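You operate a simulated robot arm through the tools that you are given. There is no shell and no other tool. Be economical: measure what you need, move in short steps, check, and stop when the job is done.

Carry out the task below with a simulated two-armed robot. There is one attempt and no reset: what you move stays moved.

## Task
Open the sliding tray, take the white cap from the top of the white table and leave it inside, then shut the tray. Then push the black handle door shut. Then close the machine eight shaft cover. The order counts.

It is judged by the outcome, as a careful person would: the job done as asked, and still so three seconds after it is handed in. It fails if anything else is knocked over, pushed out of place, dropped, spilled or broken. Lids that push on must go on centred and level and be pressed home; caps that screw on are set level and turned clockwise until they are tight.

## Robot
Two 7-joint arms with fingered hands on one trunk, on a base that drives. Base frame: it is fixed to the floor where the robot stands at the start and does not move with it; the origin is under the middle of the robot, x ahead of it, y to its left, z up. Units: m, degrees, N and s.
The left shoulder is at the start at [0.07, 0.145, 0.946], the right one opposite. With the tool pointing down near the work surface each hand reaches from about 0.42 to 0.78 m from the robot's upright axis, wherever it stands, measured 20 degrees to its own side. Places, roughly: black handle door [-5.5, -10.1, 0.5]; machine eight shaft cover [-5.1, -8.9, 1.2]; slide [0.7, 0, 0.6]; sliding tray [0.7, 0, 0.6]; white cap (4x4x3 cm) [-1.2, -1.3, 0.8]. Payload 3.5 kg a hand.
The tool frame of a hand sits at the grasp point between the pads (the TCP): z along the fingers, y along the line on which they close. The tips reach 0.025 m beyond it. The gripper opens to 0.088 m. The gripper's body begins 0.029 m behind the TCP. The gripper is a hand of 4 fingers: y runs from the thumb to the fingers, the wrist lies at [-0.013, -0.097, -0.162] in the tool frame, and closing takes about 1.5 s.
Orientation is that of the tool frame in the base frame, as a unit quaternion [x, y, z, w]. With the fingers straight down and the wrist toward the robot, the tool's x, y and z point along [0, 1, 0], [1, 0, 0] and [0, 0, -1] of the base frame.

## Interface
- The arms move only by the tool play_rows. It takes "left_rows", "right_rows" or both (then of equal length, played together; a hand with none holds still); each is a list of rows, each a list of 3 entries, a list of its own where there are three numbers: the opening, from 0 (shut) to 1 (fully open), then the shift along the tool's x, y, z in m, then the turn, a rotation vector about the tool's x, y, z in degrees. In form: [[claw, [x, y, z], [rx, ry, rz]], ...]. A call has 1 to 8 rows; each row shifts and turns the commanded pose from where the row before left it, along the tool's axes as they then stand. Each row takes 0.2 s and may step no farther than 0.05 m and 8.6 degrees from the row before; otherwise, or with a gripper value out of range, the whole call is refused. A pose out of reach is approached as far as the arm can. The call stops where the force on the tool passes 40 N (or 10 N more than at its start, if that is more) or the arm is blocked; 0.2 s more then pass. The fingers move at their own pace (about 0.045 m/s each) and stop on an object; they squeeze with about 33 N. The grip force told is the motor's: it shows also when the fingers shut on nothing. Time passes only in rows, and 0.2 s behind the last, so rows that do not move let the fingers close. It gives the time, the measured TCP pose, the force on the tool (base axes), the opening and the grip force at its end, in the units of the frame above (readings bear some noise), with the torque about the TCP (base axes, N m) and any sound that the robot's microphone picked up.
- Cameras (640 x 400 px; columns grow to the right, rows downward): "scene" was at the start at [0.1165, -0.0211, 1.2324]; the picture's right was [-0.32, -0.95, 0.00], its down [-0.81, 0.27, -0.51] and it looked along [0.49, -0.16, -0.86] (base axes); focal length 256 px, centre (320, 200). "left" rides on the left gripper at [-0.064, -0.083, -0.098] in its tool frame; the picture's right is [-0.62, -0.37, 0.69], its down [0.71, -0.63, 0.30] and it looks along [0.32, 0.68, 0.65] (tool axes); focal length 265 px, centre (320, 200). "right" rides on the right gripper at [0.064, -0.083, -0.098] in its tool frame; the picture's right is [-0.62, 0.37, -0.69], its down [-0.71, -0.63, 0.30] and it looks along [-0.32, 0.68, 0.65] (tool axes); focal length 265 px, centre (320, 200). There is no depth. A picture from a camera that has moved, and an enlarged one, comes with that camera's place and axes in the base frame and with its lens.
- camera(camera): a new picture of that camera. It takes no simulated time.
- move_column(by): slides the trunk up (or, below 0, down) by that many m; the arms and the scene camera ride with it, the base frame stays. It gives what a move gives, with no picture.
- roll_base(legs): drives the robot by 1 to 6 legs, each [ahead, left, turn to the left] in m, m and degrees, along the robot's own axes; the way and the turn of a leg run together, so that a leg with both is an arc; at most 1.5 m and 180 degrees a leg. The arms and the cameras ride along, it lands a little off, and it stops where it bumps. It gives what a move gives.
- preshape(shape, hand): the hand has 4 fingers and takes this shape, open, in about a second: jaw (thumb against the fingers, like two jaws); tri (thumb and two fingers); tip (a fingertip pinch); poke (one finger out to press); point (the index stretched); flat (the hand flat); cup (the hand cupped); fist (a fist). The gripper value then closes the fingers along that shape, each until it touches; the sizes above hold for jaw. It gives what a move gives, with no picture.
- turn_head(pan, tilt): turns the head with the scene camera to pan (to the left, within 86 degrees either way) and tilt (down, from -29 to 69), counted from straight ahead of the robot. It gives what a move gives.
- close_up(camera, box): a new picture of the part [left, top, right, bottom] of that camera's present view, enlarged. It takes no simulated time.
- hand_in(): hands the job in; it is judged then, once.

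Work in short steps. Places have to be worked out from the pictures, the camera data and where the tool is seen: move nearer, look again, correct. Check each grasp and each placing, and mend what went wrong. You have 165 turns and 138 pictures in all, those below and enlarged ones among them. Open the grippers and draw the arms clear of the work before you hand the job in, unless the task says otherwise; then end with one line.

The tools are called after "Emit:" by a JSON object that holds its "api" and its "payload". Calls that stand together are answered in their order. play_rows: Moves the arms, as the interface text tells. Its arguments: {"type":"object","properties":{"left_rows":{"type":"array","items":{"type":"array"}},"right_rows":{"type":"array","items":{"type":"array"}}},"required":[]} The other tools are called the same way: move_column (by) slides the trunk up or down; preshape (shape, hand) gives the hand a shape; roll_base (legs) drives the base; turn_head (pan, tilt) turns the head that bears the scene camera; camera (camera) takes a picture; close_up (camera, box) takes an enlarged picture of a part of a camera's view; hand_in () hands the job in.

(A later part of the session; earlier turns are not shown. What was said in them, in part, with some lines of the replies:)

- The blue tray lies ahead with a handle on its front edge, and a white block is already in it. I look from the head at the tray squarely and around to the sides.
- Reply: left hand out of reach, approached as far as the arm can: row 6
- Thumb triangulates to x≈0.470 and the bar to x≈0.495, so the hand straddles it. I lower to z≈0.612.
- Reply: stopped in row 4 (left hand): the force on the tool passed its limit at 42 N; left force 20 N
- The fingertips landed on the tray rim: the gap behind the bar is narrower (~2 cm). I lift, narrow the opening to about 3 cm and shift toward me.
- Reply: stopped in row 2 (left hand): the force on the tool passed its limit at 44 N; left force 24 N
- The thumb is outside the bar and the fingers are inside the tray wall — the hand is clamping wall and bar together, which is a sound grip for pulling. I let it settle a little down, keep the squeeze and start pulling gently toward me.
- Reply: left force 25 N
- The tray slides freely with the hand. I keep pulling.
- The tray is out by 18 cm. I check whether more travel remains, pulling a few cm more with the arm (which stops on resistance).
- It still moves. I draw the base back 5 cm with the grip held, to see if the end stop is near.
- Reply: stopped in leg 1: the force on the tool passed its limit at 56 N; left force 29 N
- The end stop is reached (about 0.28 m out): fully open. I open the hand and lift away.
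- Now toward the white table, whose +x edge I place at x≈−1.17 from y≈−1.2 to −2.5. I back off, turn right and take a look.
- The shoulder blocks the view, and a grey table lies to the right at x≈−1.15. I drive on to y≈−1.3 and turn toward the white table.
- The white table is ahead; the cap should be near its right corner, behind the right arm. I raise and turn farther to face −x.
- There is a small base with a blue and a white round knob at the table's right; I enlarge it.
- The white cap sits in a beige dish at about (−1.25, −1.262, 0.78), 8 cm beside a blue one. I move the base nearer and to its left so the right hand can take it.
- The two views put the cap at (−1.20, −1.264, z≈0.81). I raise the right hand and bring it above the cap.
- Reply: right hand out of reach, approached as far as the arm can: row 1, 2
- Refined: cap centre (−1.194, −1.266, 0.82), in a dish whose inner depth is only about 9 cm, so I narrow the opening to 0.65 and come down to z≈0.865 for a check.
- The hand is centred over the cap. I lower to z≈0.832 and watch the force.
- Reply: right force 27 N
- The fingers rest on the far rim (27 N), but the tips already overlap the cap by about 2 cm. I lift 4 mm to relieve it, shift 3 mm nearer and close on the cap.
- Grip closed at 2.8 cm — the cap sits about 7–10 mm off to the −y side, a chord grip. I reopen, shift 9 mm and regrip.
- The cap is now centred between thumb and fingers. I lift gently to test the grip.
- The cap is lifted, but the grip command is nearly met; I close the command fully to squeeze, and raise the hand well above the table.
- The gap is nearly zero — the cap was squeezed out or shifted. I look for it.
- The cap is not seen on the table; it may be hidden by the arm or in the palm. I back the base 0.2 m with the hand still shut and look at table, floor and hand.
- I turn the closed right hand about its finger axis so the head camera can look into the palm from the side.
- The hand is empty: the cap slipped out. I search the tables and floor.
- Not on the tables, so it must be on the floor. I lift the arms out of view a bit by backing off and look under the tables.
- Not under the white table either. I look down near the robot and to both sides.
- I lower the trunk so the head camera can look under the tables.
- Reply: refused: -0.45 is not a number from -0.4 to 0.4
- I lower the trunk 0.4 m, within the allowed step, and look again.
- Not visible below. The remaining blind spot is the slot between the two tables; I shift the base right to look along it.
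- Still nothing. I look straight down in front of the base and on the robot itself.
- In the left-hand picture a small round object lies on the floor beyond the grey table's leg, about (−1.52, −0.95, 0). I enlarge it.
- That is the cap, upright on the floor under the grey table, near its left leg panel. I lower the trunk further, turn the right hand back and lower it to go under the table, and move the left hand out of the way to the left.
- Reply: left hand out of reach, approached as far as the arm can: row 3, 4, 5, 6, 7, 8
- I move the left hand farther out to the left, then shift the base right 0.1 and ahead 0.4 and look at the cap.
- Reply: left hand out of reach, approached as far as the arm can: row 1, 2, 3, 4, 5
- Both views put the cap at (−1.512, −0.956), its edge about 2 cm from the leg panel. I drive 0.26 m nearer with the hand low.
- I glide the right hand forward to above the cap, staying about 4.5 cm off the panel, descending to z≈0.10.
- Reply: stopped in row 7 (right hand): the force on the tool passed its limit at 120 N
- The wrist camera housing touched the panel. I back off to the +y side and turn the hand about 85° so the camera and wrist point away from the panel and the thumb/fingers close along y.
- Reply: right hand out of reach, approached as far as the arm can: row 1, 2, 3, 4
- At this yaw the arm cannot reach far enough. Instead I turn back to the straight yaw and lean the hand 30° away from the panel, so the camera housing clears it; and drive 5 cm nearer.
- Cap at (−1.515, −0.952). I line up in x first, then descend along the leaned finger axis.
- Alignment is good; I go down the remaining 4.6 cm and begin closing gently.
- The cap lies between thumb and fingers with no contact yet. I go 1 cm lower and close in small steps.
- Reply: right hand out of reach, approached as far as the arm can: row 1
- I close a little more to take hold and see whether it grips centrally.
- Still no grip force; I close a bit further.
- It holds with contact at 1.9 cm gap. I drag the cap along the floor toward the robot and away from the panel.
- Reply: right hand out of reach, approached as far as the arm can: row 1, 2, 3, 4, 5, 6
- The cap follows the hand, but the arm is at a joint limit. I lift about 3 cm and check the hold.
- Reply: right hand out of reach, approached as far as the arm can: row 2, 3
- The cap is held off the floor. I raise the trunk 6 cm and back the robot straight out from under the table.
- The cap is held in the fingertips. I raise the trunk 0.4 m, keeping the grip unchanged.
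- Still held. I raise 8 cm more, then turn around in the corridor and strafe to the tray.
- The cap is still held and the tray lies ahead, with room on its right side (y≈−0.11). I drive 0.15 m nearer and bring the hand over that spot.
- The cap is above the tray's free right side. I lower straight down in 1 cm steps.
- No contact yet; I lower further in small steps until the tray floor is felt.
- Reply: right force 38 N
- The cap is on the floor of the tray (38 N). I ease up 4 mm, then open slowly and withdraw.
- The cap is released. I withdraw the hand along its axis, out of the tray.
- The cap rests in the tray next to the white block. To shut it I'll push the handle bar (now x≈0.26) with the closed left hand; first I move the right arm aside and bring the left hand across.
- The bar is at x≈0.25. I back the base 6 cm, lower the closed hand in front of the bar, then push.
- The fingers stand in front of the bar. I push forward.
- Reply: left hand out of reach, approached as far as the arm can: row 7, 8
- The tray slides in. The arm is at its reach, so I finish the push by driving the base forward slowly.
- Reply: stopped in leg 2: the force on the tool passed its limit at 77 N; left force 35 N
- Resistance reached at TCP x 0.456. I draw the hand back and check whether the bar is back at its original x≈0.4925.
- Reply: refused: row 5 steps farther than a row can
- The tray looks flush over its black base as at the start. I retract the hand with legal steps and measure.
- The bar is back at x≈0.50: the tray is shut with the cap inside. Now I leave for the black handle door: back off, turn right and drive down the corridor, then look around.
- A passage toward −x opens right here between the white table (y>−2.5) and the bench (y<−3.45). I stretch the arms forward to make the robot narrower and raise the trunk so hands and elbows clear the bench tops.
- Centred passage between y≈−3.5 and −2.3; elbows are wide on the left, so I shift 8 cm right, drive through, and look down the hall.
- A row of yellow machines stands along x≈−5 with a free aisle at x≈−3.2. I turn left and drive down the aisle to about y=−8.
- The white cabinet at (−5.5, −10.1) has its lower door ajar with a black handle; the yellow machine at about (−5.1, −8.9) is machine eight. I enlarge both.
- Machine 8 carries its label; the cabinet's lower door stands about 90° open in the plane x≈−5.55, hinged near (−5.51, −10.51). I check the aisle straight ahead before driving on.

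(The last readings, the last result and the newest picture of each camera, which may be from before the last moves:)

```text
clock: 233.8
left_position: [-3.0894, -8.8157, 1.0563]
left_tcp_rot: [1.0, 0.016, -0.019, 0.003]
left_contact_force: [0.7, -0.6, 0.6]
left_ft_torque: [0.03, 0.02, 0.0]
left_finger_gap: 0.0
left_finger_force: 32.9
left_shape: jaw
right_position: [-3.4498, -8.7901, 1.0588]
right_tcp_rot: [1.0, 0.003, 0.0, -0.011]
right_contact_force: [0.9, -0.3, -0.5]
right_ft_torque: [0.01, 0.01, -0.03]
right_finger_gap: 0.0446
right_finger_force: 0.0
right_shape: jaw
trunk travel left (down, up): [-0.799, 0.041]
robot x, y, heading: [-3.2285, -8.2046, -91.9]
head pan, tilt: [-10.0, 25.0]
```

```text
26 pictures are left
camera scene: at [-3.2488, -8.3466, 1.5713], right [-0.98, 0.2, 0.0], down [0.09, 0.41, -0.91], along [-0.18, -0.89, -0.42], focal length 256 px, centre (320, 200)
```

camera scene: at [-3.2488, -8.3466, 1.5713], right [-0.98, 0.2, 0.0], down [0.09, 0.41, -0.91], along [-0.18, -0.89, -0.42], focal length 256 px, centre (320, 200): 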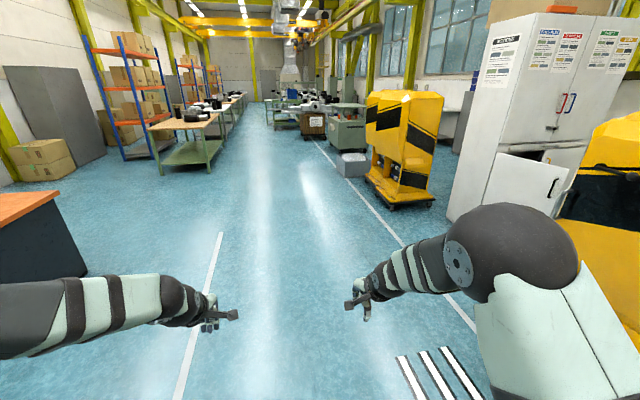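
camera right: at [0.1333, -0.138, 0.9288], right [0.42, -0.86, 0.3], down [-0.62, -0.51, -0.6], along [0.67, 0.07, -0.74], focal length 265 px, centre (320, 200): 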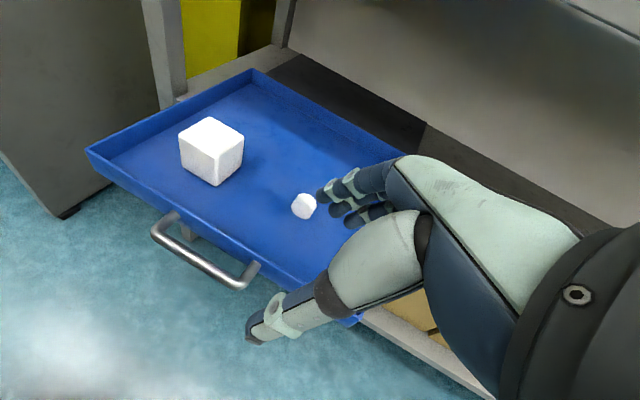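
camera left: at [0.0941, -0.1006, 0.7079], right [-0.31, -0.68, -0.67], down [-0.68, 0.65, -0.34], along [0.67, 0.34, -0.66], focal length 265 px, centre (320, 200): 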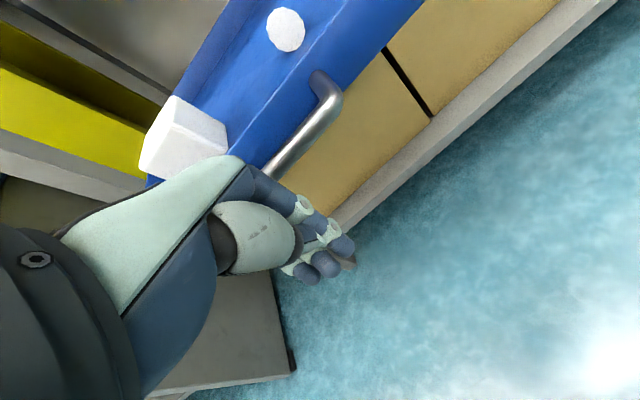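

The aisle is clear. I drive on to y≈−10.05, turn to face −x, lower the trunk and look at the door.

Emit:
{"api": "roll_base", "payload": {"legs": [[1.0, 0, 0], [0.85, 0, 0], [0, 0, -88], [0.6, 0, 0]]}}

Emit:
{"api": "move_column", "payload": {"by": -0.4}}

Emit:
{"api": "turn_head", "payload": {"pan": 0, "tilt": 15}}

Emit:
{"api": "camera", "payload": {"camera": "scene"}}

```text
clock: 249.8
left_position: [-4.46, -10.2503, 1.0573]
left_tcp_rot: [0.742, -0.67, -0.015, -0.011]
left_contact_force: [0.0, -0.7, 0.2]
left_ft_torque: [-0.01, -0.02, 0.03]
left_finger_gap: 0.0
left_finger_force: 32.6
left_shape: jaw
right_position: [-4.4579, -9.8877, 1.0607]
right_tcp_rot: [0.733, -0.68, 0.008, -0.007]
right_contact_force: [0.3, 0.7, -0.3]
right_ft_torque: [-0.01, 0.02, 0.0]
right_finger_gap: 0.0444
right_finger_force: 0.0
right_shape: jaw
trunk travel left (down, up): [-0.799, 0.041]
robot x, y, heading: [-3.863, -10.0663, -177.6]
head pan, tilt: [-10.0, 25.0]
```

```text
clock: 253.6
left_position: [-4.4592, -10.2497, 0.6562]
left_tcp_rot: [0.742, -0.67, -0.016, -0.011]
left_contact_force: [-0.3, 1.0, -0.2]
left_ft_torque: [0.01, 0.02, 0.02]
left_finger_gap: 0.0001
left_finger_force: 33.0
left_shape: jaw
right_position: [-4.4592, -9.8885, 0.6596]
right_tcp_rot: [0.733, -0.68, 0.007, -0.008]
right_contact_force: [0.3, 0.0, -0.5]
right_ft_torque: [0.02, 0.02, 0.0]
right_finger_gap: 0.0444
right_finger_force: 0.0
right_shape: jaw
trunk travel left (down, up): [-0.399, 0.441]
robot x, y, heading: [-3.8667, -10.0696, -177.8]
head pan, tilt: [-10.0, 25.0]
```

```text
clock: 254.3
left_position: [-4.4607, -10.2502, 0.6566]
left_tcp_rot: [0.742, -0.67, -0.017, -0.011]
left_contact_force: [-0.7, -0.7, -1.2]
left_ft_torque: [-0.04, -0.03, -0.01]
left_finger_gap: 0.0
left_finger_force: 33.5
left_shape: jaw
right_position: [-4.4598, -9.8873, 0.6592]
right_tcp_rot: [0.733, -0.68, 0.006, -0.007]
right_contact_force: [-0.5, 0.0, 0.6]
right_ft_torque: [0.03, -0.01, -0.04]
right_finger_gap: 0.0445
right_finger_force: 0.1
right_shape: jaw
trunk travel left (down, up): [-0.399, 0.441]
robot x, y, heading: [-3.8618, -10.0685, -177.6]
head pan, tilt: [0.0, 15.0]
```

```text
25 pictures are left
camera scene: at [-4.0046, -10.0733, 1.1875], right [-0.04, 1.0, 0.0], down [0.26, 0.01, -0.97], along [-0.96, -0.04, -0.26], focal length 256 px, centre (320, 200)
```

scene: 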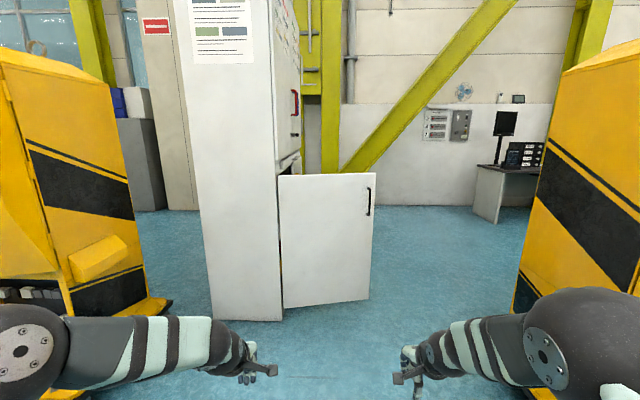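

The door's hinge is near (−5.41, −10.39), its free edge at (−5.57, −9.80): about 75° open. I shift right so the left hand (closed, z 0.66) points at the door mid and drive close.

Emit:
{"api": "roll_base", "payload": {"legs": [[0, 0, -2.4], [0, -0.14, 0], [0.9, 0, 0]]}}

Emit:
{"api": "turn_head", "payload": {"pan": 10, "tilt": 35}}

Emit:
{"api": "camera", "payload": {"camera": "scene"}}

```text
clock: 260.4
left_position: [-5.3599, -10.0901, 0.6556]
left_tcp_rot: [0.731, -0.682, -0.015, -0.012]
left_contact_force: [0.1, 0.1, 0.5]
left_ft_torque: [0.0, 0.0, 0.02]
left_finger_gap: 0.0
left_finger_force: 32.8
left_shape: jaw
right_position: [-5.3465, -9.7299, 0.6604]
right_tcp_rot: [0.721, -0.693, 0.006, -0.008]
right_contact_force: [0.2, -0.3, -0.2]
right_ft_torque: [0.01, -0.01, -0.01]
right_finger_gap: 0.0442
right_finger_force: 0.1
right_shape: jaw
trunk travel left (down, up): [-0.399, 0.441]
robot x, y, heading: [-4.7568, -9.9282, -179.9]
head pan, tilt: [0.0, 15.0]
```

```text
clock: 261.2
left_position: [-5.3585, -10.0908, 0.6566]
left_tcp_rot: [0.73, -0.683, -0.016, -0.011]
left_contact_force: [0.0, -0.5, 0.1]
left_ft_torque: [-0.02, -0.02, -0.04]
left_finger_gap: 0.0
left_finger_force: 32.5
left_shape: jaw
right_position: [-5.3446, -9.7298, 0.6593]
right_tcp_rot: [0.722, -0.692, 0.007, -0.007]
right_contact_force: [-0.5, -0.1, -0.4]
right_ft_torque: [-0.01, 0.02, -0.03]
right_finger_gap: 0.0446
right_finger_force: 0.0
right_shape: jaw
trunk travel left (down, up): [-0.399, 0.441]
robot x, y, heading: [-4.7551, -9.9294, -179.7]
head pan, tilt: [10.0, 35.0]
```

```text
24 pictures are left
camera scene: at [-4.8903, -9.945, 1.1556], right [-0.18, 0.98, 0.0], down [0.56, 0.1, -0.82], along [-0.81, -0.15, -0.57], focal length 256 px, centre (320, 200)
```

scene: 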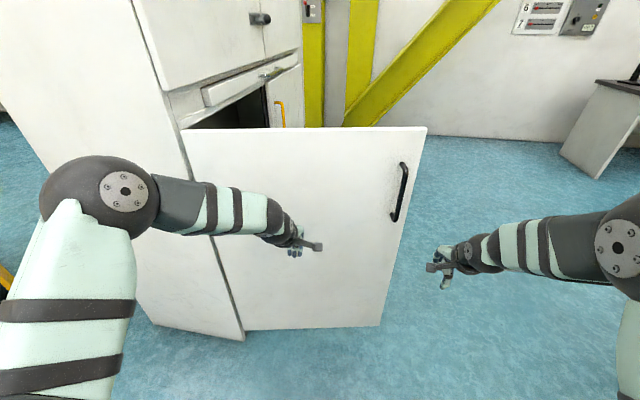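

The left elbow would meet the cabinet face if I drove on, so I shift 0.18 m right first (hand then meets the door near its free edge) and push ahead.

Emit:
{"api": "roll_base", "payload": {"legs": [[0, -0.18, 0], [0.25, 0, 0], [0.18, 0, 0]]}}

Emit:
{"api": "camera", "payload": {"camera": "scene"}}

```text
clock: 265.2
left_position: [-5.7882, -9.9078, 0.6541]
left_tcp_rot: [0.728, -0.685, -0.015, -0.012]
left_contact_force: [-1.4, 0.0, 0.1]
left_ft_torque: [-0.02, 0.03, -0.01]
left_finger_gap: 0.0002
left_finger_force: 33.2
left_shape: jaw
right_position: [-5.7719, -9.5476, 0.6592]
right_tcp_rot: [0.719, -0.695, 0.008, -0.008]
right_contact_force: [-0.1, -0.2, -0.9]
right_ft_torque: [-0.03, -0.03, 0.0]
right_finger_gap: 0.0445
right_finger_force: 0.1
right_shape: jaw
trunk travel left (down, up): [-0.399, 0.441]
robot x, y, heading: [-5.1831, -9.7497, 180.1]
head pan, tilt: [10.0, 35.0]
```

```text
23 pictures are left
camera scene: at [-5.3192, -9.7658, 1.1554], right [-0.17, 0.98, 0.0], down [0.57, 0.1, -0.82], along [-0.81, -0.14, -0.57], focal length 256 px, centre (320, 200)
```

scene: 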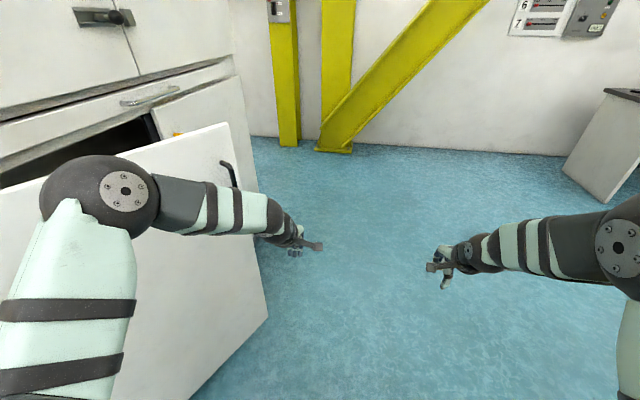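

The door has swung to about 50° and the hand is at its free edge. I draw the left hand back 10 cm and sweep it left (−y) against the outer face.

Emit:
{"api": "play_rows", "payload": {"left_rows": [[0, [0, -0.04, 0], [0, 0, 0]], [0, [0, -0.04, 0], [0, 0, 0]], [0, [0.02, -0.03, 0], [0, 0, 0]], [0, [0.04, 0, 0], [0, 0, 0]], [0, [0.04, 0, 0], [0, 0, 0]], [0, [0.04, 0, 0], [0, 0, 0]], [0, [0.04, 0, 0], [0, 0, 0]], [0, [0.04, 0, 0], [0, 0, 0]]]}}

Emit:
{"api": "play_rows", "payload": {"left_rows": [[0, [0.04, 0, 0], [0, 0, 0]], [0, [0.04, 0, 0], [0, 0, 0]], [0, [0.04, 0, 0], [0, 0, 0]], [0, [0, 0, 0], [0, 0, 0]]]}}

Emit:
{"api": "turn_head", "payload": {"pan": 30, "tilt": 35}}

Emit:
{"api": "camera", "payload": {"camera": "scene"}}

```text
clock: 267.0
left_position: [-5.6649, -10.1222, 0.6469]
left_tcp_rot: [0.727, -0.686, -0.015, -0.013]
left_contact_force: [0.7, -0.6, -0.4]
left_ft_torque: [0.02, -0.01, -0.01]
left_finger_gap: 0.0
left_finger_force: 33.1
left_shape: jaw
right_position: [-5.7719, -9.5482, 0.6603]
right_tcp_rot: [0.719, -0.695, 0.008, -0.008]
right_contact_force: [0.3, 0.6, 0.6]
right_ft_torque: [-0.01, 0.0, 0.0]
right_finger_gap: 0.0446
right_finger_force: 0.2
right_shape: jaw
trunk travel left (down, up): [-0.399, 0.441]
robot x, y, heading: [-5.1854, -9.7506, 179.9]
head pan, tilt: [10.0, 35.0]
```

```text
clock: 268.0
left_position: [-5.6564, -10.242, 0.6443]
left_tcp_rot: [0.727, -0.686, -0.016, -0.011]
left_contact_force: [0.0, 0.1, 0.1]
left_ft_torque: [-0.01, 0.02, -0.02]
left_finger_gap: 0.0
left_finger_force: 32.6
left_shape: jaw
right_position: [-5.7728, -9.5465, 0.6581]
right_tcp_rot: [0.719, -0.695, 0.007, -0.008]
right_contact_force: [0.2, 0.3, 0.5]
right_ft_torque: [0.01, -0.01, 0.01]
right_finger_gap: 0.0446
right_finger_force: 0.0
right_shape: jaw
trunk travel left (down, up): [-0.399, 0.441]
robot x, y, heading: [-5.186, -9.7526, 180.1]
head pan, tilt: [10.0, 35.0]
```

```text
clock: 268.8
left_position: [-5.6565, -10.2408, 0.643]
left_tcp_rot: [0.728, -0.686, -0.015, -0.012]
left_contact_force: [-0.8, -0.1, -0.3]
left_ft_torque: [0.03, 0.02, 0.01]
left_finger_gap: 0.0
left_finger_force: 33.0
left_shape: jaw
right_position: [-5.7716, -9.5473, 0.6594]
right_tcp_rot: [0.72, -0.694, 0.007, -0.008]
right_contact_force: [-0.3, 0.4, 0.1]
right_ft_torque: [0.01, 0.02, 0.0]
right_finger_gap: 0.0445
right_finger_force: 0.0
right_shape: jaw
trunk travel left (down, up): [-0.399, 0.441]
robot x, y, heading: [-5.1833, -9.7463, 179.9]
head pan, tilt: [30.0, 35.0]
```

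```text
22 pictures are left
camera scene: at [-5.3079, -9.7945, 1.1555], right [-0.5, 0.87, 0.0], down [0.5, 0.29, -0.82], along [-0.71, -0.41, -0.57], focal length 256 px, centre (320, 200)
```

scene: 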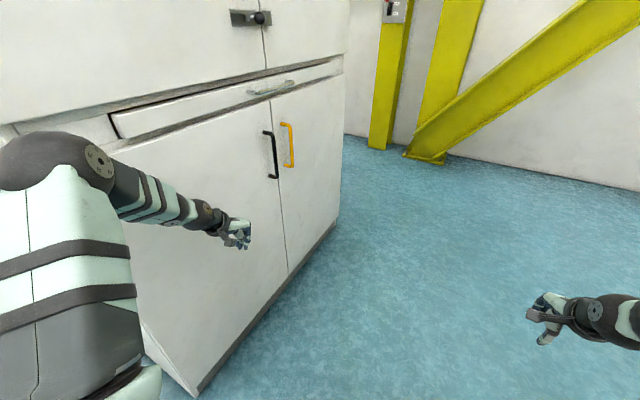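

The door looks nearly flush with its neighbour. I enlarge to see whether a gap remains.

Emit:
{"api": "close_up", "payload": {"camera": "scene", "box": [100, 70, 360, 400]}}

```text
1.21 times, centred on (230, 235) of scene
camera zoom: at [-5.3079, -9.7945, 1.1555], right [-0.5, 0.87, 0.0], down [0.5, 0.29, -0.82], along [-0.71, -0.41, -0.57], focal length 310 px, centre (429, 158)
```

zoom: 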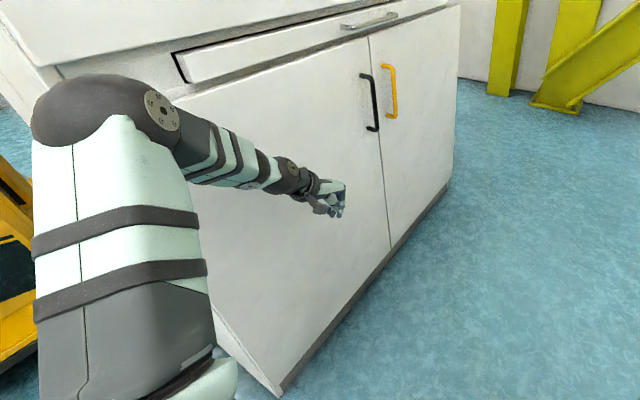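

It looks shut. I press on to confirm it is home.

Emit:
{"api": "play_rows", "payload": {"left_rows": [[0, [0.02, 0.01, 0], [0, 0, 0]], [0, [0.02, 0.01, 0], [0, 0, 0]], [0, [0.02, 0, 0], [0, 0, 0]], [0, [0.02, 0, 0], [0, 0, 0]], [0, [0.02, 0, 0], [0, 0, 0]], [0, [0.02, 0, 0], [0, 0, 0]], [0, [0.02, 0, 0], [0, 0, 0]]]}}

Emit:
{"api": "close_up", "payload": {"camera": "scene", "box": [140, 60, 360, 300]}}

```text
clock: 270.6
left_position: [-5.6672, -10.2795, 0.6325]
left_tcp_rot: [-0.702, 0.708, 0.033, 0.072]
left_contact_force: [3.7, -3.3, -3.0]
left_ft_torque: [0.27, 0.2, -0.03]
left_finger_gap: 0.0001
left_finger_force: 32.5
left_shape: jaw
right_position: [-5.7633, -9.4929, 0.664]
right_tcp_rot: [-0.698, 0.716, -0.007, -0.002]
right_contact_force: [0.2, 0.2, -0.4]
right_ft_torque: [0.05, -0.02, -0.01]
right_finger_gap: 0.0443
right_finger_force: 0.1
right_shape: jaw
trunk travel left (down, up): [-0.399, 0.441]
robot x, y, heading: [-5.1934, -9.737, 177.0]
head pan, tilt: [30.0, 35.0]
stopped in row 7 (left hand): the arm was blocked; the commanded pose is now the measured one
```

```text
1.67 times, centred on (250, 180) of scene
camera zoom: at [-5.3044, -9.6736, 1.1671], right [-0.45, 0.89, -0.07], down [0.5, 0.19, -0.85], along [-0.74, -0.42, -0.53], focal length 427 px, centre (437, 233)
```

zoom: 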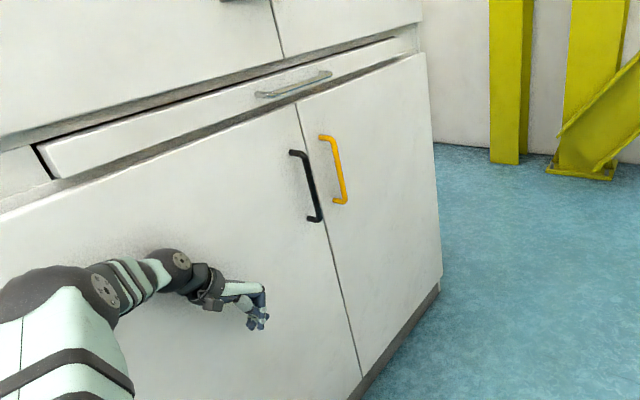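

The door is flush and firm. I take the left hand off and back out into the aisle, then look at machine eight.

Emit:
{"api": "play_rows", "payload": {"left_rows": [[0, [-0.03, 0, 0], [0, 0, 0]], [0, [-0.04, 0, 0], [0, 0, 0]], [0, [-0.04, 0, 0], [0, 0, 0]], [0, [-0.04, 0, 0], [0, 0, 0]], [0, [-0.03, 0, 0], [0, 0, 0]]]}}

Emit:
{"api": "roll_base", "payload": {"legs": [[-0.7, 0, 0], [-0.8, 0, 0], [0, -0.8, 0]]}}

Emit:
{"api": "move_column", "payload": {"by": 0.3}}

Emit:
{"api": "turn_head", "payload": {"pan": 0, "tilt": 20}}

Emit:
{"api": "camera", "payload": {"camera": "scene"}}

```text
clock: 271.0
left_position: [-5.7114, -10.264, 0.5905]
left_tcp_rot: [-0.683, 0.721, 0.042, 0.11]
left_contact_force: [-0.6, 0.8, 3.2]
left_ft_torque: [-0.14, -0.05, 0.01]
left_finger_gap: 0.0001
left_finger_force: 32.9
left_shape: jaw
right_position: [-5.7713, -9.4746, 0.6701]
right_tcp_rot: [-0.659, 0.751, 0.023, 0.026]
right_contact_force: [1.2, 2.1, 1.0]
right_ft_torque: [-0.16, 0.05, 0.03]
right_finger_gap: 0.0443
right_finger_force: 0.1
right_shape: jaw
trunk travel left (down, up): [-0.399, 0.441]
robot x, y, heading: [-5.2245, -9.7262, 171.6]
head pan, tilt: [30.0, 35.0]
stopped in row 1 (left hand): the arm was blocked; the commanded pose is now the measured one
```

```text
clock: 271.7
left_position: [-5.7668, -10.248, 0.5513]
left_tcp_rot: [-0.655, 0.742, 0.063, 0.131]
left_contact_force: [-0.4, 0.5, 0.4]
left_ft_torque: [0.0, 0.0, 0.01]
left_finger_gap: 0.0
left_finger_force: 33.1
left_shape: jaw
right_position: [-5.784, -9.4839, 0.6653]
right_tcp_rot: [-0.652, 0.756, 0.029, 0.048]
right_contact_force: [0.4, -0.3, -0.3]
right_ft_torque: [-0.01, 0.05, -0.01]
right_finger_gap: 0.0442
right_finger_force: 0.1
right_shape: jaw
trunk travel left (down, up): [-0.399, 0.441]
robot x, y, heading: [-5.2307, -9.7248, 169.7]
head pan, tilt: [30.0, 35.0]
stopped in leg 1: the robot was blocked; the commanded pose is now the measured one
```

```text
clock: 274.7
left_position: [-5.7607, -10.2441, 0.8325]
left_tcp_rot: [-0.655, 0.738, 0.062, 0.152]
left_contact_force: [0.2, 0.0, -0.6]
left_ft_torque: [-0.02, 0.01, 0.0]
left_finger_gap: 0.0001
left_finger_force: 32.2
left_shape: jaw
right_position: [-5.7894, -9.4876, 0.961]
right_tcp_rot: [-0.652, 0.755, 0.029, 0.053]
right_contact_force: [0.3, 0.4, 0.8]
right_ft_torque: [-0.04, -0.02, 0.0]
right_finger_gap: 0.0442
right_finger_force: 0.0
right_shape: jaw
trunk travel left (down, up): [-0.699, 0.141]
robot x, y, heading: [-5.2284, -9.7203, 169.8]
head pan, tilt: [30.0, 35.0]
```

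```text
clock: 275.6
left_position: [-5.7608, -10.2428, 0.8329]
left_tcp_rot: [-0.654, 0.738, 0.062, 0.154]
left_contact_force: [-0.3, -0.4, 0.1]
left_ft_torque: [-0.07, 0.0, -0.04]
left_finger_gap: 0.0
left_finger_force: 32.9
left_shape: jaw
right_position: [-5.7892, -9.487, 0.9615]
right_tcp_rot: [-0.652, 0.756, 0.029, 0.052]
right_contact_force: [-0.6, 0.7, 0.1]
right_ft_torque: [0.02, 0.02, 0.02]
right_finger_gap: 0.044
right_finger_force: 0.1
right_shape: jaw
trunk travel left (down, up): [-0.699, 0.141]
robot x, y, heading: [-5.2307, -9.7216, 169.6]
head pan, tilt: [0.0, 20.0]
```

```text
19 pictures are left
camera scene: at [-5.3758, -9.6917, 1.4786], right [0.17, 0.98, 0.0], down [0.34, -0.06, -0.94], along [-0.92, 0.16, -0.35], focal length 256 px, centre (320, 200)
```

scene: 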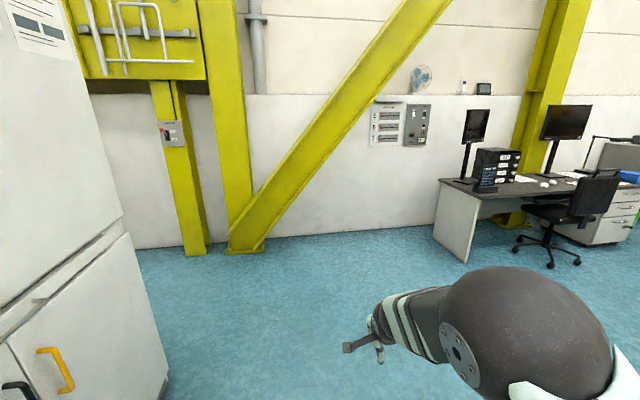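

The press turned the robot slightly (heading 170°) and its left arm lies against the cabinet, blocking the retreat. I sidestep right 0.1 m, straighten, and back out.

Emit:
{"api": "roll_base", "payload": {"legs": [[0, -0.1, 0], [-0.3, -0.05, 0]]}}

Emit:
{"api": "turn_head", "payload": {"pan": -60, "tilt": 20}}

Emit:
{"api": "camera", "payload": {"camera": "scene"}}

```text
clock: 276.4
left_position: [-5.76, -10.2425, 0.8367]
left_tcp_rot: [-0.654, 0.739, 0.062, 0.149]
left_contact_force: [0.2, -0.2, 0.1]
left_ft_torque: [0.03, 0.02, -0.01]
left_finger_gap: 0.0
left_finger_force: 32.6
left_shape: jaw
right_position: [-5.7844, -9.4843, 0.965]
right_tcp_rot: [-0.652, 0.756, 0.031, 0.052]
right_contact_force: [0.4, 1.3, -0.1]
right_ft_torque: [-0.01, -0.02, -0.02]
right_finger_gap: 0.0444
right_finger_force: 0.0
right_shape: jaw
trunk travel left (down, up): [-0.699, 0.141]
robot x, y, heading: [-5.229, -9.715, 169.9]
head pan, tilt: [0.0, 20.0]
stopped in leg 1: the robot was blocked; the commanded pose is now the measured one
```

```text
clock: 277.6
left_position: [-5.7599, -10.2423, 0.8362]
left_tcp_rot: [-0.654, 0.738, 0.062, 0.15]
left_contact_force: [0.3, 0.5, -0.5]
left_ft_torque: [0.0, 0.02, 0.0]
left_finger_gap: 0.0
left_finger_force: 33.2
left_shape: jaw
right_position: [-5.7851, -9.4862, 0.9643]
right_tcp_rot: [-0.652, 0.756, 0.031, 0.052]
right_contact_force: [0.2, 0.5, 0.2]
right_ft_torque: [0.0, -0.03, 0.01]
right_finger_gap: 0.0442
right_finger_force: 0.0
right_shape: jaw
trunk travel left (down, up): [-0.699, 0.141]
robot x, y, heading: [-5.2339, -9.7181, 169.8]
head pan, tilt: [-60.0, 20.0]
```

```text
18 pictures are left
camera scene: at [-5.3111, -9.6198, 1.4792], right [0.94, 0.34, 0.0], down [0.12, -0.32, -0.94], along [-0.32, 0.88, -0.34], focal length 256 px, centre (320, 200)
```

scene: 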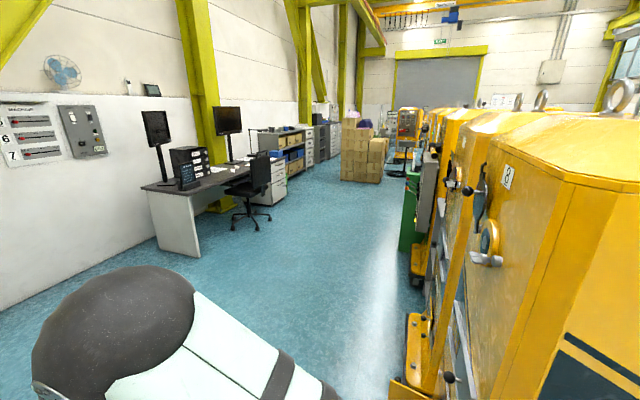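

Now I see that the robot's right side is close to machine 8's back corner, and machine 8's round shaft cover is on its back (−x) face. I free the left arm first, moving the hand toward +y and forward.

Emit:
{"api": "play_rows", "payload": {"left_rows": [[0, [-0.02, 0.01, 0], [0, 0, 0]], [0, [-0.03, 0.01, 0], [0, 0, 0]], [0, [-0.04, 0.01, 0], [0, 0, 0]], [0, [-0.04, 0.01, 0], [0, 0, 0]], [0, [-0.04, 0, 0], [0, 0, 0]], [0, [-0.04, 0, 0], [0, 0, 0]], [0, [-0.04, 0, 0], [0, 0, 0]]]}}

Emit:
{"api": "roll_base", "payload": {"legs": [[0.1, 0.1, 0]]}}

```text
clock: 279.2
left_position: [-5.7752, -9.9997, 0.9091]
left_tcp_rot: [-0.655, 0.738, 0.063, 0.149]
left_contact_force: [-0.1, 0.1, 0.5]
left_ft_torque: [0.0, -0.01, 0.0]
left_finger_gap: 0.0
left_finger_force: 32.7
left_shape: jaw
right_position: [-5.7848, -9.4851, 0.965]
right_tcp_rot: [-0.652, 0.756, 0.031, 0.052]
right_contact_force: [-0.8, -0.1, -0.5]
right_ft_torque: [-0.03, 0.02, 0.03]
right_finger_gap: 0.0441
right_finger_force: 0.1
right_shape: jaw
trunk travel left (down, up): [-0.699, 0.141]
robot x, y, heading: [-5.2308, -9.7162, 169.8]
head pan, tilt: [-60.0, 20.0]
```

```text
clock: 280.6
left_position: [-5.8888, -10.0811, 0.9092]
left_tcp_rot: [-0.654, 0.739, 0.063, 0.149]
left_contact_force: [0.5, -0.6, -0.6]
left_ft_torque: [0.0, -0.01, 0.02]
left_finger_gap: 0.0001
left_finger_force: 33.4
left_shape: jaw
right_position: [-5.8967, -9.566, 0.9658]
right_tcp_rot: [-0.651, 0.757, 0.03, 0.053]
right_contact_force: [-0.1, 0.4, 0.0]
right_ft_torque: [0.01, 0.04, 0.03]
right_finger_gap: 0.0438
right_finger_force: 0.1
right_shape: jaw
trunk travel left (down, up): [-0.699, 0.141]
robot x, y, heading: [-5.3442, -9.8016, 169.9]
head pan, tilt: [-60.0, 20.0]
```

Freed. I drive on behind machine 8 (free floor there), strafe to its row and turn to face its back.

Emit:
{"api": "roll_base", "payload": {"legs": [[0.65, 0, 0], [0, -0.75, 0], [0, 0, -170]]}}

Emit:
{"api": "turn_head", "payload": {"pan": 0, "tilt": 22}}

Emit:
{"api": "camera", "payload": {"camera": "scene"}}

```text
clock: 294.8
left_position: [-5.3819, -8.5705, 0.9074]
left_tcp_rot: [0.672, 0.723, -0.143, 0.077]
left_contact_force: [0.8, 0.0, -0.1]
left_ft_torque: [-0.01, -0.02, -0.01]
left_finger_gap: 0.0001
left_finger_force: 33.0
left_shape: jaw
right_position: [-5.2705, -9.0753, 0.9653]
right_tcp_rot: [0.689, 0.722, -0.05, 0.036]
right_contact_force: [-0.4, 0.7, 0.7]
right_ft_torque: [0.01, -0.01, 0.01]
right_finger_gap: 0.044
right_finger_force: 0.1
right_shape: jaw
trunk travel left (down, up): [-0.699, 0.141]
robot x, y, heading: [-5.8574, -8.9558, 1.0]
head pan, tilt: [-60.0, 20.0]
```

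```text
clock: 296.1
left_position: [-5.38, -8.5724, 0.9075]
left_tcp_rot: [0.671, 0.724, -0.143, 0.078]
left_contact_force: [-0.6, 0.1, 0.2]
left_ft_torque: [-0.01, 0.01, -0.02]
left_finger_gap: 0.0
left_finger_force: 32.7
left_shape: jaw
right_position: [-5.2709, -9.0754, 0.9652]
right_tcp_rot: [0.689, 0.722, -0.049, 0.037]
right_contact_force: [-0.6, -0.1, -0.4]
right_ft_torque: [0.02, 0.01, -0.02]
right_finger_gap: 0.0441
right_finger_force: 0.1
right_shape: jaw
trunk travel left (down, up): [-0.699, 0.141]
robot x, y, heading: [-5.8604, -8.9556, 1.2]
head pan, tilt: [0.0, 22.0]
```

```text
17 pictures are left
camera scene: at [-5.7136, -8.9516, 1.4761], right [0.02, -1.0, 0.0], down [-0.37, -0.01, -0.93], along [0.93, 0.02, -0.37], focal length 256 px, centre (320, 200)
```

scene: 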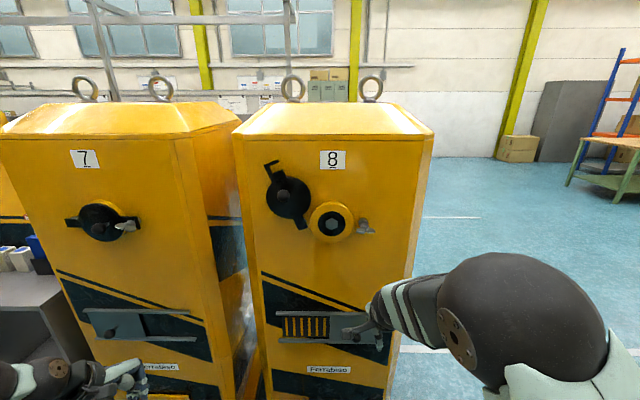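

Machine 7 shows the closed state: the black disc over the shaft. On machine 8 the black disc is swung up-left about a pivot at its lower tab. I enlarge both to understand the latch.

Emit:
{"api": "close_up", "payload": {"camera": "scene", "box": [240, 140, 400, 260]}}

Emit:
{"api": "close_up", "payload": {"camera": "scene", "box": [40, 170, 170, 270]}}

```text
3.33 times, centred on (320, 200) of scene
camera zoom: at [-5.7136, -8.9516, 1.4761], right [0.02, -1.0, 0.0], down [-0.37, -0.01, -0.93], along [0.93, 0.02, -0.37], focal length 853 px, centre (320, 200)
```

zoom: 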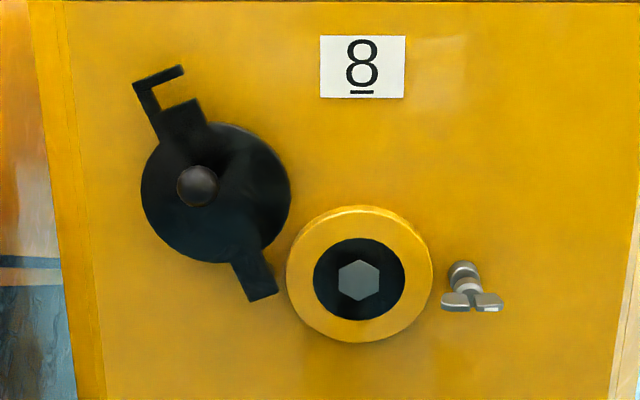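

```text
4.00 times, centred on (105, 220) of scene
camera zoom: at [-5.7136, -8.9516, 1.4761], right [0.02, -1.0, 0.0], down [-0.37, -0.01, -0.93], along [0.93, 0.02, -0.37], focal length 1024 px, centre (1180, 120)
```

zoom: 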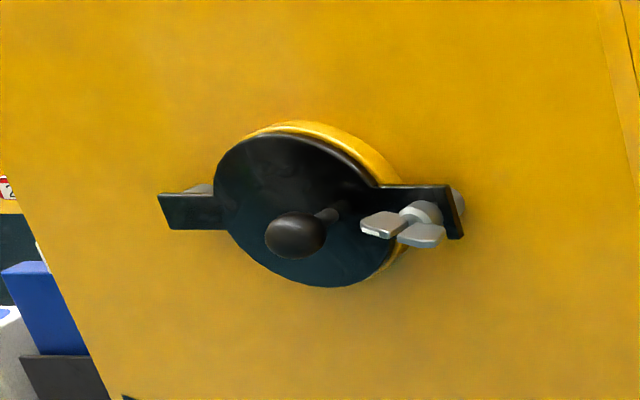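

The cover pivots at its lower tab, about (y −8.887, z 1.158), with a ball knob at its centre; it must swing right over the top until its slotted tab drops on the wing-nut bolt. I level the left hand and pitch it forward 45° so its closed fingertips can push the knob, and draw the right hand back.

Emit:
{"api": "play_rows", "payload": {"left_rows": [[0, [0, 0, 0], [0, 8.5, 0]], [0, [0, 0, 0], [0, 8.5, 0]], [0, [0, 0, 0], [-7.5, 0, 0]], [0, [0, 0, 0], [-7.5, 0, 0]], [0, [0, 0, 0], [-7.5, 0, 0]], [0, [0, 0, 0], [-7.5, 0, 0]], [0, [0, 0, 0], [-7.5, 0, 0]], [0, [0, 0, 0], [-7.5, 0, 0]]], "right_rows": [[0.5, [0, -0.02, 0], [0, 0, 0]], [0.5, [0, -0.03, 0], [0, 0, 0]], [0.5, [0, -0.03, 0], [0, 0, 0]], [0.5, [0, -0.03, 0], [0, 0, 0]], [0.5, [0, -0.03, 0], [0, 0, 0]], [0.5, [0, -0.02, 0], [0, 0, 0]], [0.5, [0, 0, 0], [0, 0, 0]], [0.5, [0, 0, 0], [0, 0, 0]]]}}

Emit:
{"api": "move_column", "payload": {"by": 0.13}}

```text
clock: 297.9
left_position: [-5.3803, -8.5711, 0.9075]
left_tcp_rot: [0.643, 0.688, 0.24, 0.235]
left_contact_force: [-0.2, 0.0, 0.2]
left_ft_torque: [-0.02, 0.01, 0.0]
left_finger_gap: 0.0001
left_finger_force: 32.8
left_shape: jaw
right_position: [-5.4311, -9.0831, 0.9688]
right_tcp_rot: [0.688, 0.723, -0.05, 0.038]
right_contact_force: [-1.6, 1.6, 0.1]
right_ft_torque: [-0.02, 0.0, 0.01]
right_finger_gap: 0.0443
right_finger_force: 0.1
right_shape: jaw
trunk travel left (down, up): [-0.699, 0.141]
robot x, y, heading: [-5.8551, -8.955, 1.0]
head pan, tilt: [0.0, 22.0]
```

```text
clock: 299.4
left_position: [-5.3799, -8.5712, 1.0388]
left_tcp_rot: [0.645, 0.688, 0.239, 0.234]
left_contact_force: [0.7, 0.1, -0.2]
left_ft_torque: [-0.01, -0.01, 0.02]
left_finger_gap: 0.0
left_finger_force: 32.9
left_shape: jaw
right_position: [-5.4309, -9.0838, 1.0979]
right_tcp_rot: [0.688, 0.723, -0.049, 0.036]
right_contact_force: [0.2, 0.0, 0.3]
right_ft_torque: [0.02, 0.02, 0.02]
right_finger_gap: 0.044
right_finger_force: 0.1
right_shape: jaw
trunk travel left (down, up): [-0.829, 0.011]
robot x, y, heading: [-5.8582, -8.9553, 0.9]
head pan, tilt: [0.0, 22.0]
```

I raise the left hand to knob height at its left side, still 20 cm off the machine.

Emit:
{"api": "play_rows", "payload": {"left_rows": [[0, [-0.0276, 0.0193, -0.0263], [0, 0, 0]], [0, [-0.0276, 0.0193, -0.0263], [0, 0, 0]], [0, [-0.0276, 0.0193, -0.0263], [0, 0, 0]], [0, [-0.0276, 0.0193, -0.0263], [0, 0, 0]], [0, [-0.0276, 0.0193, -0.0263], [0, 0, 0]], [0, [-0.0276, 0.0193, -0.0263], [0, 0, 0]], [0, [-0.0276, 0.0193, -0.0263], [0, 0, 0]], [0, [0, 0, 0], [0, 0, 0]]]}}

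Emit:
{"api": "camera", "payload": {"camera": "left"}}

Emit:
{"api": "camera", "payload": {"camera": "scene"}}

```text
clock: 301.2
left_position: [-5.3664, -8.744, 1.2488]
left_tcp_rot: [0.64, 0.692, 0.233, 0.239]
left_contact_force: [-0.9, -0.3, -0.7]
left_ft_torque: [-0.02, -0.01, 0.02]
left_finger_gap: 0.0003
left_finger_force: 32.3
left_shape: jaw
left hand out of reach, approached as far as the arm can: row 7
right_position: [-5.4303, -9.0827, 1.0981]
right_tcp_rot: [0.688, 0.723, -0.051, 0.036]
right_contact_force: [-0.9, 0.6, -0.8]
right_ft_torque: [-0.02, 0.0, 0.0]
right_finger_gap: 0.0444
right_finger_force: 0.1
right_shape: jaw
trunk travel left (down, up): [-0.829, 0.011]
robot x, y, heading: [-5.8553, -8.9522, 1.1]
head pan, tilt: [0.0, 22.0]
```

```text
14 pictures are left
camera left: at [-5.4894, -8.8154, 1.275], right [0.19, -0.63, -0.75], down [-0.34, 0.67, -0.66], along [0.92, 0.38, -0.09], focal length 265 px, centre (320, 200)
```

left: 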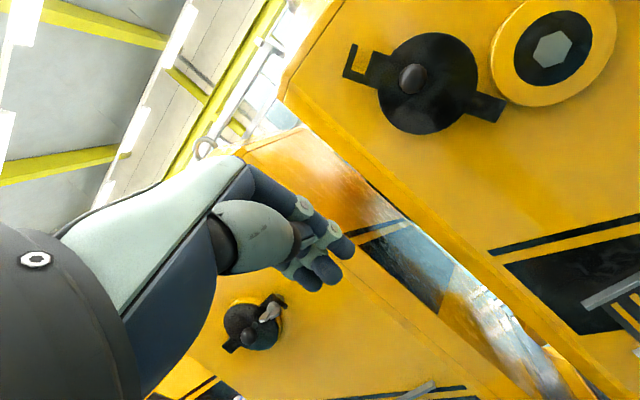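

```text
13 pictures are left
camera scene: at [-5.7121, -8.9496, 1.606], right [0.02, -1.0, 0.0], down [-0.38, -0.01, -0.93], along [0.93, 0.02, -0.38], focal length 256 px, centre (320, 200)
```

scene: 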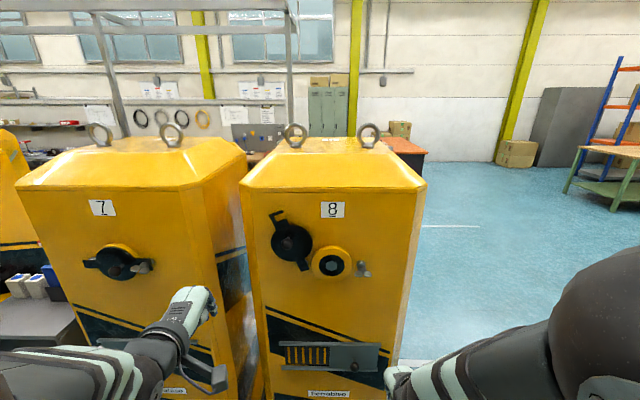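

Knob triangulates to (−5.155, −8.854, 1.260), shaft centre to (−5.12, −8.973, 1.172). I bring the fingertips forward to just left of the knob.

Emit:
{"api": "play_rows", "payload": {"left_rows": [[0, [-0.0085, 0.028, 0.0175], [0, 0, 0]], [0, [-0.0085, 0.028, 0.0175], [0, 0, 0]], [0, [-0.0085, 0.028, 0.0175], [0, 0, 0]], [0, [-0.0085, 0.028, 0.0175], [0, 0, 0]], [0, [-0.0085, 0.028, 0.0175], [0, 0, 0]], [0, [-0.0085, 0.028, 0.0175], [0, 0, 0]], [0, [0, 0, 0], [0, 0, 0]]]}}

Emit:
{"api": "close_up", "payload": {"camera": "scene", "box": [220, 170, 400, 310]}}

```text
clock: 302.8
left_position: [-5.169, -8.7849, 1.278]
left_tcp_rot: [0.644, 0.688, 0.239, 0.233]
left_contact_force: [-0.7, 0.3, 0.1]
left_ft_torque: [-0.02, 0.0, 0.0]
left_finger_gap: 0.0
left_finger_force: 32.8
left_shape: jaw
right_position: [-5.4317, -9.0836, 1.0988]
right_tcp_rot: [0.689, 0.722, -0.051, 0.036]
right_contact_force: [0.5, -0.1, 0.2]
right_ft_torque: [0.0, -0.02, 0.02]
right_finger_gap: 0.0442
right_finger_force: 0.3
right_shape: jaw
trunk travel left (down, up): [-0.829, 0.011]
robot x, y, heading: [-5.8577, -8.9591, 1.0]
head pan, tilt: [0.0, 22.0]
```

```text
2.86 times, centred on (310, 240) of scene
camera zoom: at [-5.7144, -8.9518, 1.6062], right [0.02, -1.0, 0.0], down [-0.37, -0.01, -0.93], along [0.93, 0.02, -0.37], focal length 731 px, centre (349, 86)
```

zoom: 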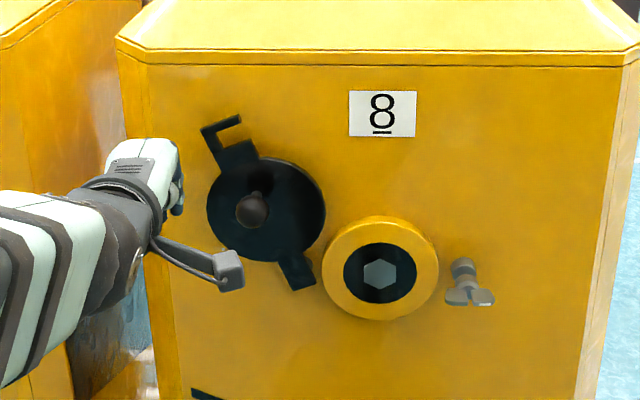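

The fingers are just left of the knob. I push right in small steps.

Emit:
{"api": "play_rows", "payload": {"left_rows": [[0, [-0.02, 0, 0], [0, 0, 0]], [0, [-0.02, 0, 0], [0, 0, 0]], [0, [-0.02, 0, 0], [0, 0, 0]], [0, [-0.02, 0, 0], [0, 0, 0]], [0, [-0.02, 0, 0], [0, 0, 0]], [0, [0, 0, 0], [0, 0, 0]]]}}

Emit:
{"api": "close_up", "payload": {"camera": "scene", "box": [220, 170, 400, 310]}}

```text
clock: 304.2
left_position: [-5.1582, -8.8719, 1.2791]
left_tcp_rot: [0.634, 0.698, 0.232, 0.239]
left_contact_force: [0.6, 0.7, 0.1]
left_ft_torque: [0.02, -0.03, 0.01]
left_finger_gap: 0.0
left_finger_force: 33.2
left_shape: jaw
right_position: [-5.431, -9.0827, 1.0978]
right_tcp_rot: [0.688, 0.723, -0.049, 0.036]
right_contact_force: [0.0, 0.0, 0.4]
right_ft_torque: [-0.02, 0.02, 0.01]
right_finger_gap: 0.0443
right_finger_force: 0.0
right_shape: jaw
trunk travel left (down, up): [-0.829, 0.011]
robot x, y, heading: [-5.8568, -8.9534, 1.1]
head pan, tilt: [0.0, 22.0]
```

```text
2.86 times, centred on (310, 240) of scene
camera zoom: at [-5.7139, -8.951, 1.6062], right [0.02, -1.0, 0.0], down [-0.37, -0.01, -0.93], along [0.93, 0.02, -0.37], focal length 731 px, centre (349, 86)
```

zoom: 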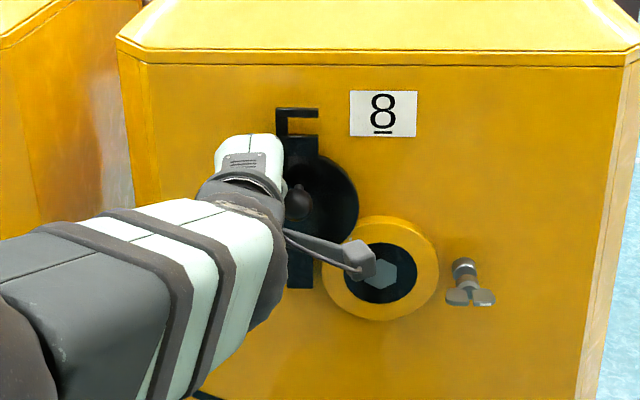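

The cover now stands upright and follows the hand. I push on right and then downward along the arc.

Emit:
{"api": "play_rows", "payload": {"left_rows": [[0, [-0.021, -0.006, 0], [0, 0, 0]], [0, [-0.021, -0.006, 0], [0, 0, 0]], [0, [-0.021, -0.004, 0.002], [0, 0, 0]], [0, [-0.0125, -0.011, 0.0112], [0, 0, 0]], [0, [0, 0, 0], [0, 0, 0]]]}}

Emit:
{"api": "close_up", "payload": {"camera": "scene", "box": [220, 170, 400, 310]}}

```text
clock: 305.6
left_position: [-5.1586, -8.9311, 1.2632]
left_tcp_rot: [0.62, 0.71, 0.226, 0.246]
left_contact_force: [-0.2, 1.0, 0.5]
left_ft_torque: [-0.02, 0.0, -0.02]
left_finger_gap: 0.0002
left_finger_force: 33.4
left_shape: jaw
right_position: [-5.4301, -9.0846, 1.0992]
right_tcp_rot: [0.688, 0.723, -0.049, 0.036]
right_contact_force: [-0.3, 0.2, 0.0]
right_ft_torque: [0.01, 0.02, -0.01]
right_finger_gap: 0.0443
right_finger_force: 0.0
right_shape: jaw
trunk travel left (down, up): [-0.829, 0.011]
robot x, y, heading: [-5.8604, -8.958, 1.3]
head pan, tilt: [0.0, 22.0]
stopped in row 5 (left hand): the arm was blocked; the commanded pose is now the measured one
```

```text
2.86 times, centred on (310, 240) of scene
camera zoom: at [-5.7136, -8.9515, 1.6061], right [0.02, -1.0, 0.0], down [-0.37, -0.01, -0.93], along [0.93, 0.02, -0.37], focal length 731 px, centre (349, 86)
```

zoom: 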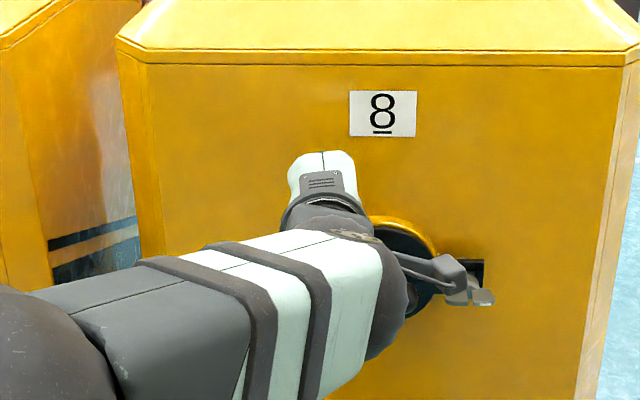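

The cover has dropped over: its tab is at the bolt. I withdraw the hand back and left, then check.

Emit:
{"api": "play_rows", "payload": {"left_rows": [[0, [0, -0.012, -0.022], [0, 0, 0]], [0, [0, -0.02, -0.025], [0, 0, 0]], [0, [0.02, -0.025, -0.02], [0, 0, 0]], [0, [0.03, -0.025, -0.02], [0, 0, 0]], [0, [0.03, -0.025, -0.01], [0, 0, 0]], [0, [0.04, -0.01, 0], [0, 0, 0]]]}}

Emit:
{"api": "close_up", "payload": {"camera": "scene", "box": [220, 170, 400, 310]}}

```text
clock: 307.0
left_position: [-5.3227, -8.8292, 1.2558]
left_tcp_rot: [0.623, 0.707, 0.227, 0.247]
left_contact_force: [0.4, 0.4, 0.8]
left_ft_torque: [-0.02, 0.03, 0.0]
left_finger_gap: 0.0002
left_finger_force: 33.6
left_shape: jaw
right_position: [-5.4308, -9.0832, 1.0987]
right_tcp_rot: [0.689, 0.722, -0.05, 0.037]
right_contact_force: [0.3, 0.5, -0.5]
right_ft_torque: [0.03, -0.02, 0.0]
right_finger_gap: 0.0443
right_finger_force: 0.0
right_shape: jaw
trunk travel left (down, up): [-0.829, 0.011]
robot x, y, heading: [-5.8589, -8.9587, 1.1]
head pan, tilt: [0.0, 22.0]
```

```text
2.86 times, centred on (310, 240) of scene
camera zoom: at [-5.7132, -8.9495, 1.6061], right [0.02, -1.0, 0.0], down [-0.38, -0.01, -0.93], along [0.93, 0.02, -0.38], focal length 731 px, centre (349, 86)
```

zoom: 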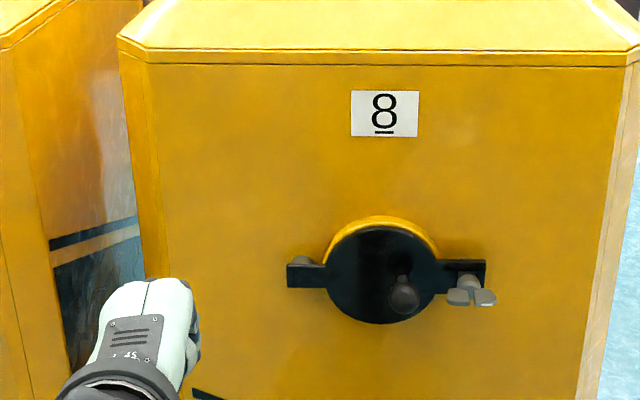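

The cover is closed over the shaft with its tab seated on the bolt, like on machine 7. I open the hands, back away, and check once more that the cabinet door is still shut.

Emit:
{"api": "play_rows", "payload": {"left_rows": [[0.5, [0.02, -0.01, 0], [0, 0, 0]], [1, [0.02, -0.01, 0], [0, 0, 0]], [1, [0, 0, 0], [0, 0, 0]], [1, [0, 0, 0], [0, 0, 0]], [1, [0, 0, 0], [0, 0, 0]]], "right_rows": [[0.7, [0, 0, 0], [0, 0, 0]], [1, [0, 0, 0], [0, 0, 0]], [1, [0, 0, 0], [0, 0, 0]], [1, [0, 0, 0], [0, 0, 0]], [1, [0, 0, 0], [0, 0, 0]]]}}

Emit:
{"api": "roll_base", "payload": {"legs": [[-0.2, 0, 0]]}}

Emit:
{"api": "turn_head", "payload": {"pan": -75, "tilt": 30}}

Emit:
{"api": "camera", "payload": {"camera": "scene"}}

```text
clock: 308.2
left_position: [-5.3423, -8.7934, 1.2408]
left_tcp_rot: [0.622, 0.707, 0.228, 0.247]
left_contact_force: [-0.1, 0.4, -0.3]
left_ft_torque: [0.03, 0.0, 0.0]
left_finger_gap: 0.0826
left_finger_force: 0.0
left_shape: jaw
right_position: [-5.4307, -9.0833, 1.0986]
right_tcp_rot: [0.688, 0.723, -0.049, 0.037]
right_contact_force: [-0.5, -0.3, -0.1]
right_ft_torque: [-0.01, -0.02, -0.01]
right_finger_gap: 0.0875
right_finger_force: 0.1
right_shape: jaw
trunk travel left (down, up): [-0.829, 0.011]
robot x, y, heading: [-5.8585, -8.9554, 0.8]
head pan, tilt: [0.0, 22.0]
```

```text
clock: 309.9
left_position: [-5.5417, -8.7974, 1.2386]
left_tcp_rot: [0.623, 0.708, 0.227, 0.245]
left_contact_force: [1.0, -0.5, 0.9]
left_ft_torque: [0.02, 0.01, 0.02]
left_finger_gap: 0.0877
left_finger_force: 0.1
left_shape: jaw
right_position: [-5.6309, -9.0881, 1.0958]
right_tcp_rot: [0.688, 0.723, -0.051, 0.036]
right_contact_force: [-0.9, -0.4, 0.9]
right_ft_torque: [0.0, 0.02, 0.01]
right_finger_gap: 0.0876
right_finger_force: 0.0
right_shape: jaw
trunk travel left (down, up): [-0.829, 0.011]
robot x, y, heading: [-6.0625, -8.9607, 1.0]
head pan, tilt: [0.0, 22.0]
```

```text
clock: 311.3
left_position: [-5.5451, -8.798, 1.2409]
left_tcp_rot: [0.622, 0.707, 0.228, 0.247]
left_contact_force: [1.3, -1.1, 0.0]
left_ft_torque: [-0.01, 0.0, 0.02]
left_finger_gap: 0.0878
left_finger_force: 0.0
left_shape: jaw
right_position: [-5.6332, -9.0885, 1.0979]
right_tcp_rot: [0.689, 0.722, -0.049, 0.035]
right_contact_force: [-0.3, -0.4, 0.6]
right_ft_torque: [-0.01, 0.01, -0.03]
right_finger_gap: 0.0875
right_finger_force: 0.0
right_shape: jaw
trunk travel left (down, up): [-0.829, 0.011]
robot x, y, heading: [-6.0617, -8.9577, 1.1]
head pan, tilt: [-75.0, 30.0]
```

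```text
8 pictures are left
camera scene: at [-5.985, -9.0439, 1.5934], right [-0.96, -0.28, 0.0], down [-0.14, 0.48, -0.87], along [0.24, -0.83, -0.5], focal length 256 px, centre (320, 200)
```

scene: 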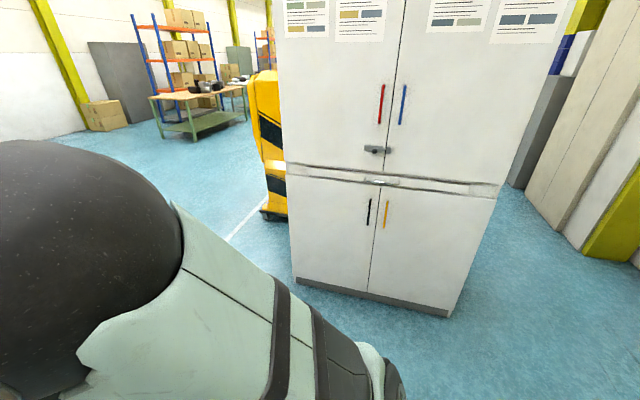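

The cabinet door is shut, the shaft cover is closed, the tray is shut with the cap inside, and the arms are clear. I hand in the job.

Emit:
{"api": "hand_in", "payload": {}}

```text
The job is handed in.
```

The cap is in the tray and the tray is shut, the black handle door is shut, and machine eight's shaft cover is closed, done in that order. On the way I dropped the cap once: it slipped from the hand after I lifted it off the white table. I picked it up from the floor under the grey table before putting it in the tray, and while reaching for it the hand bumped that table's leg.
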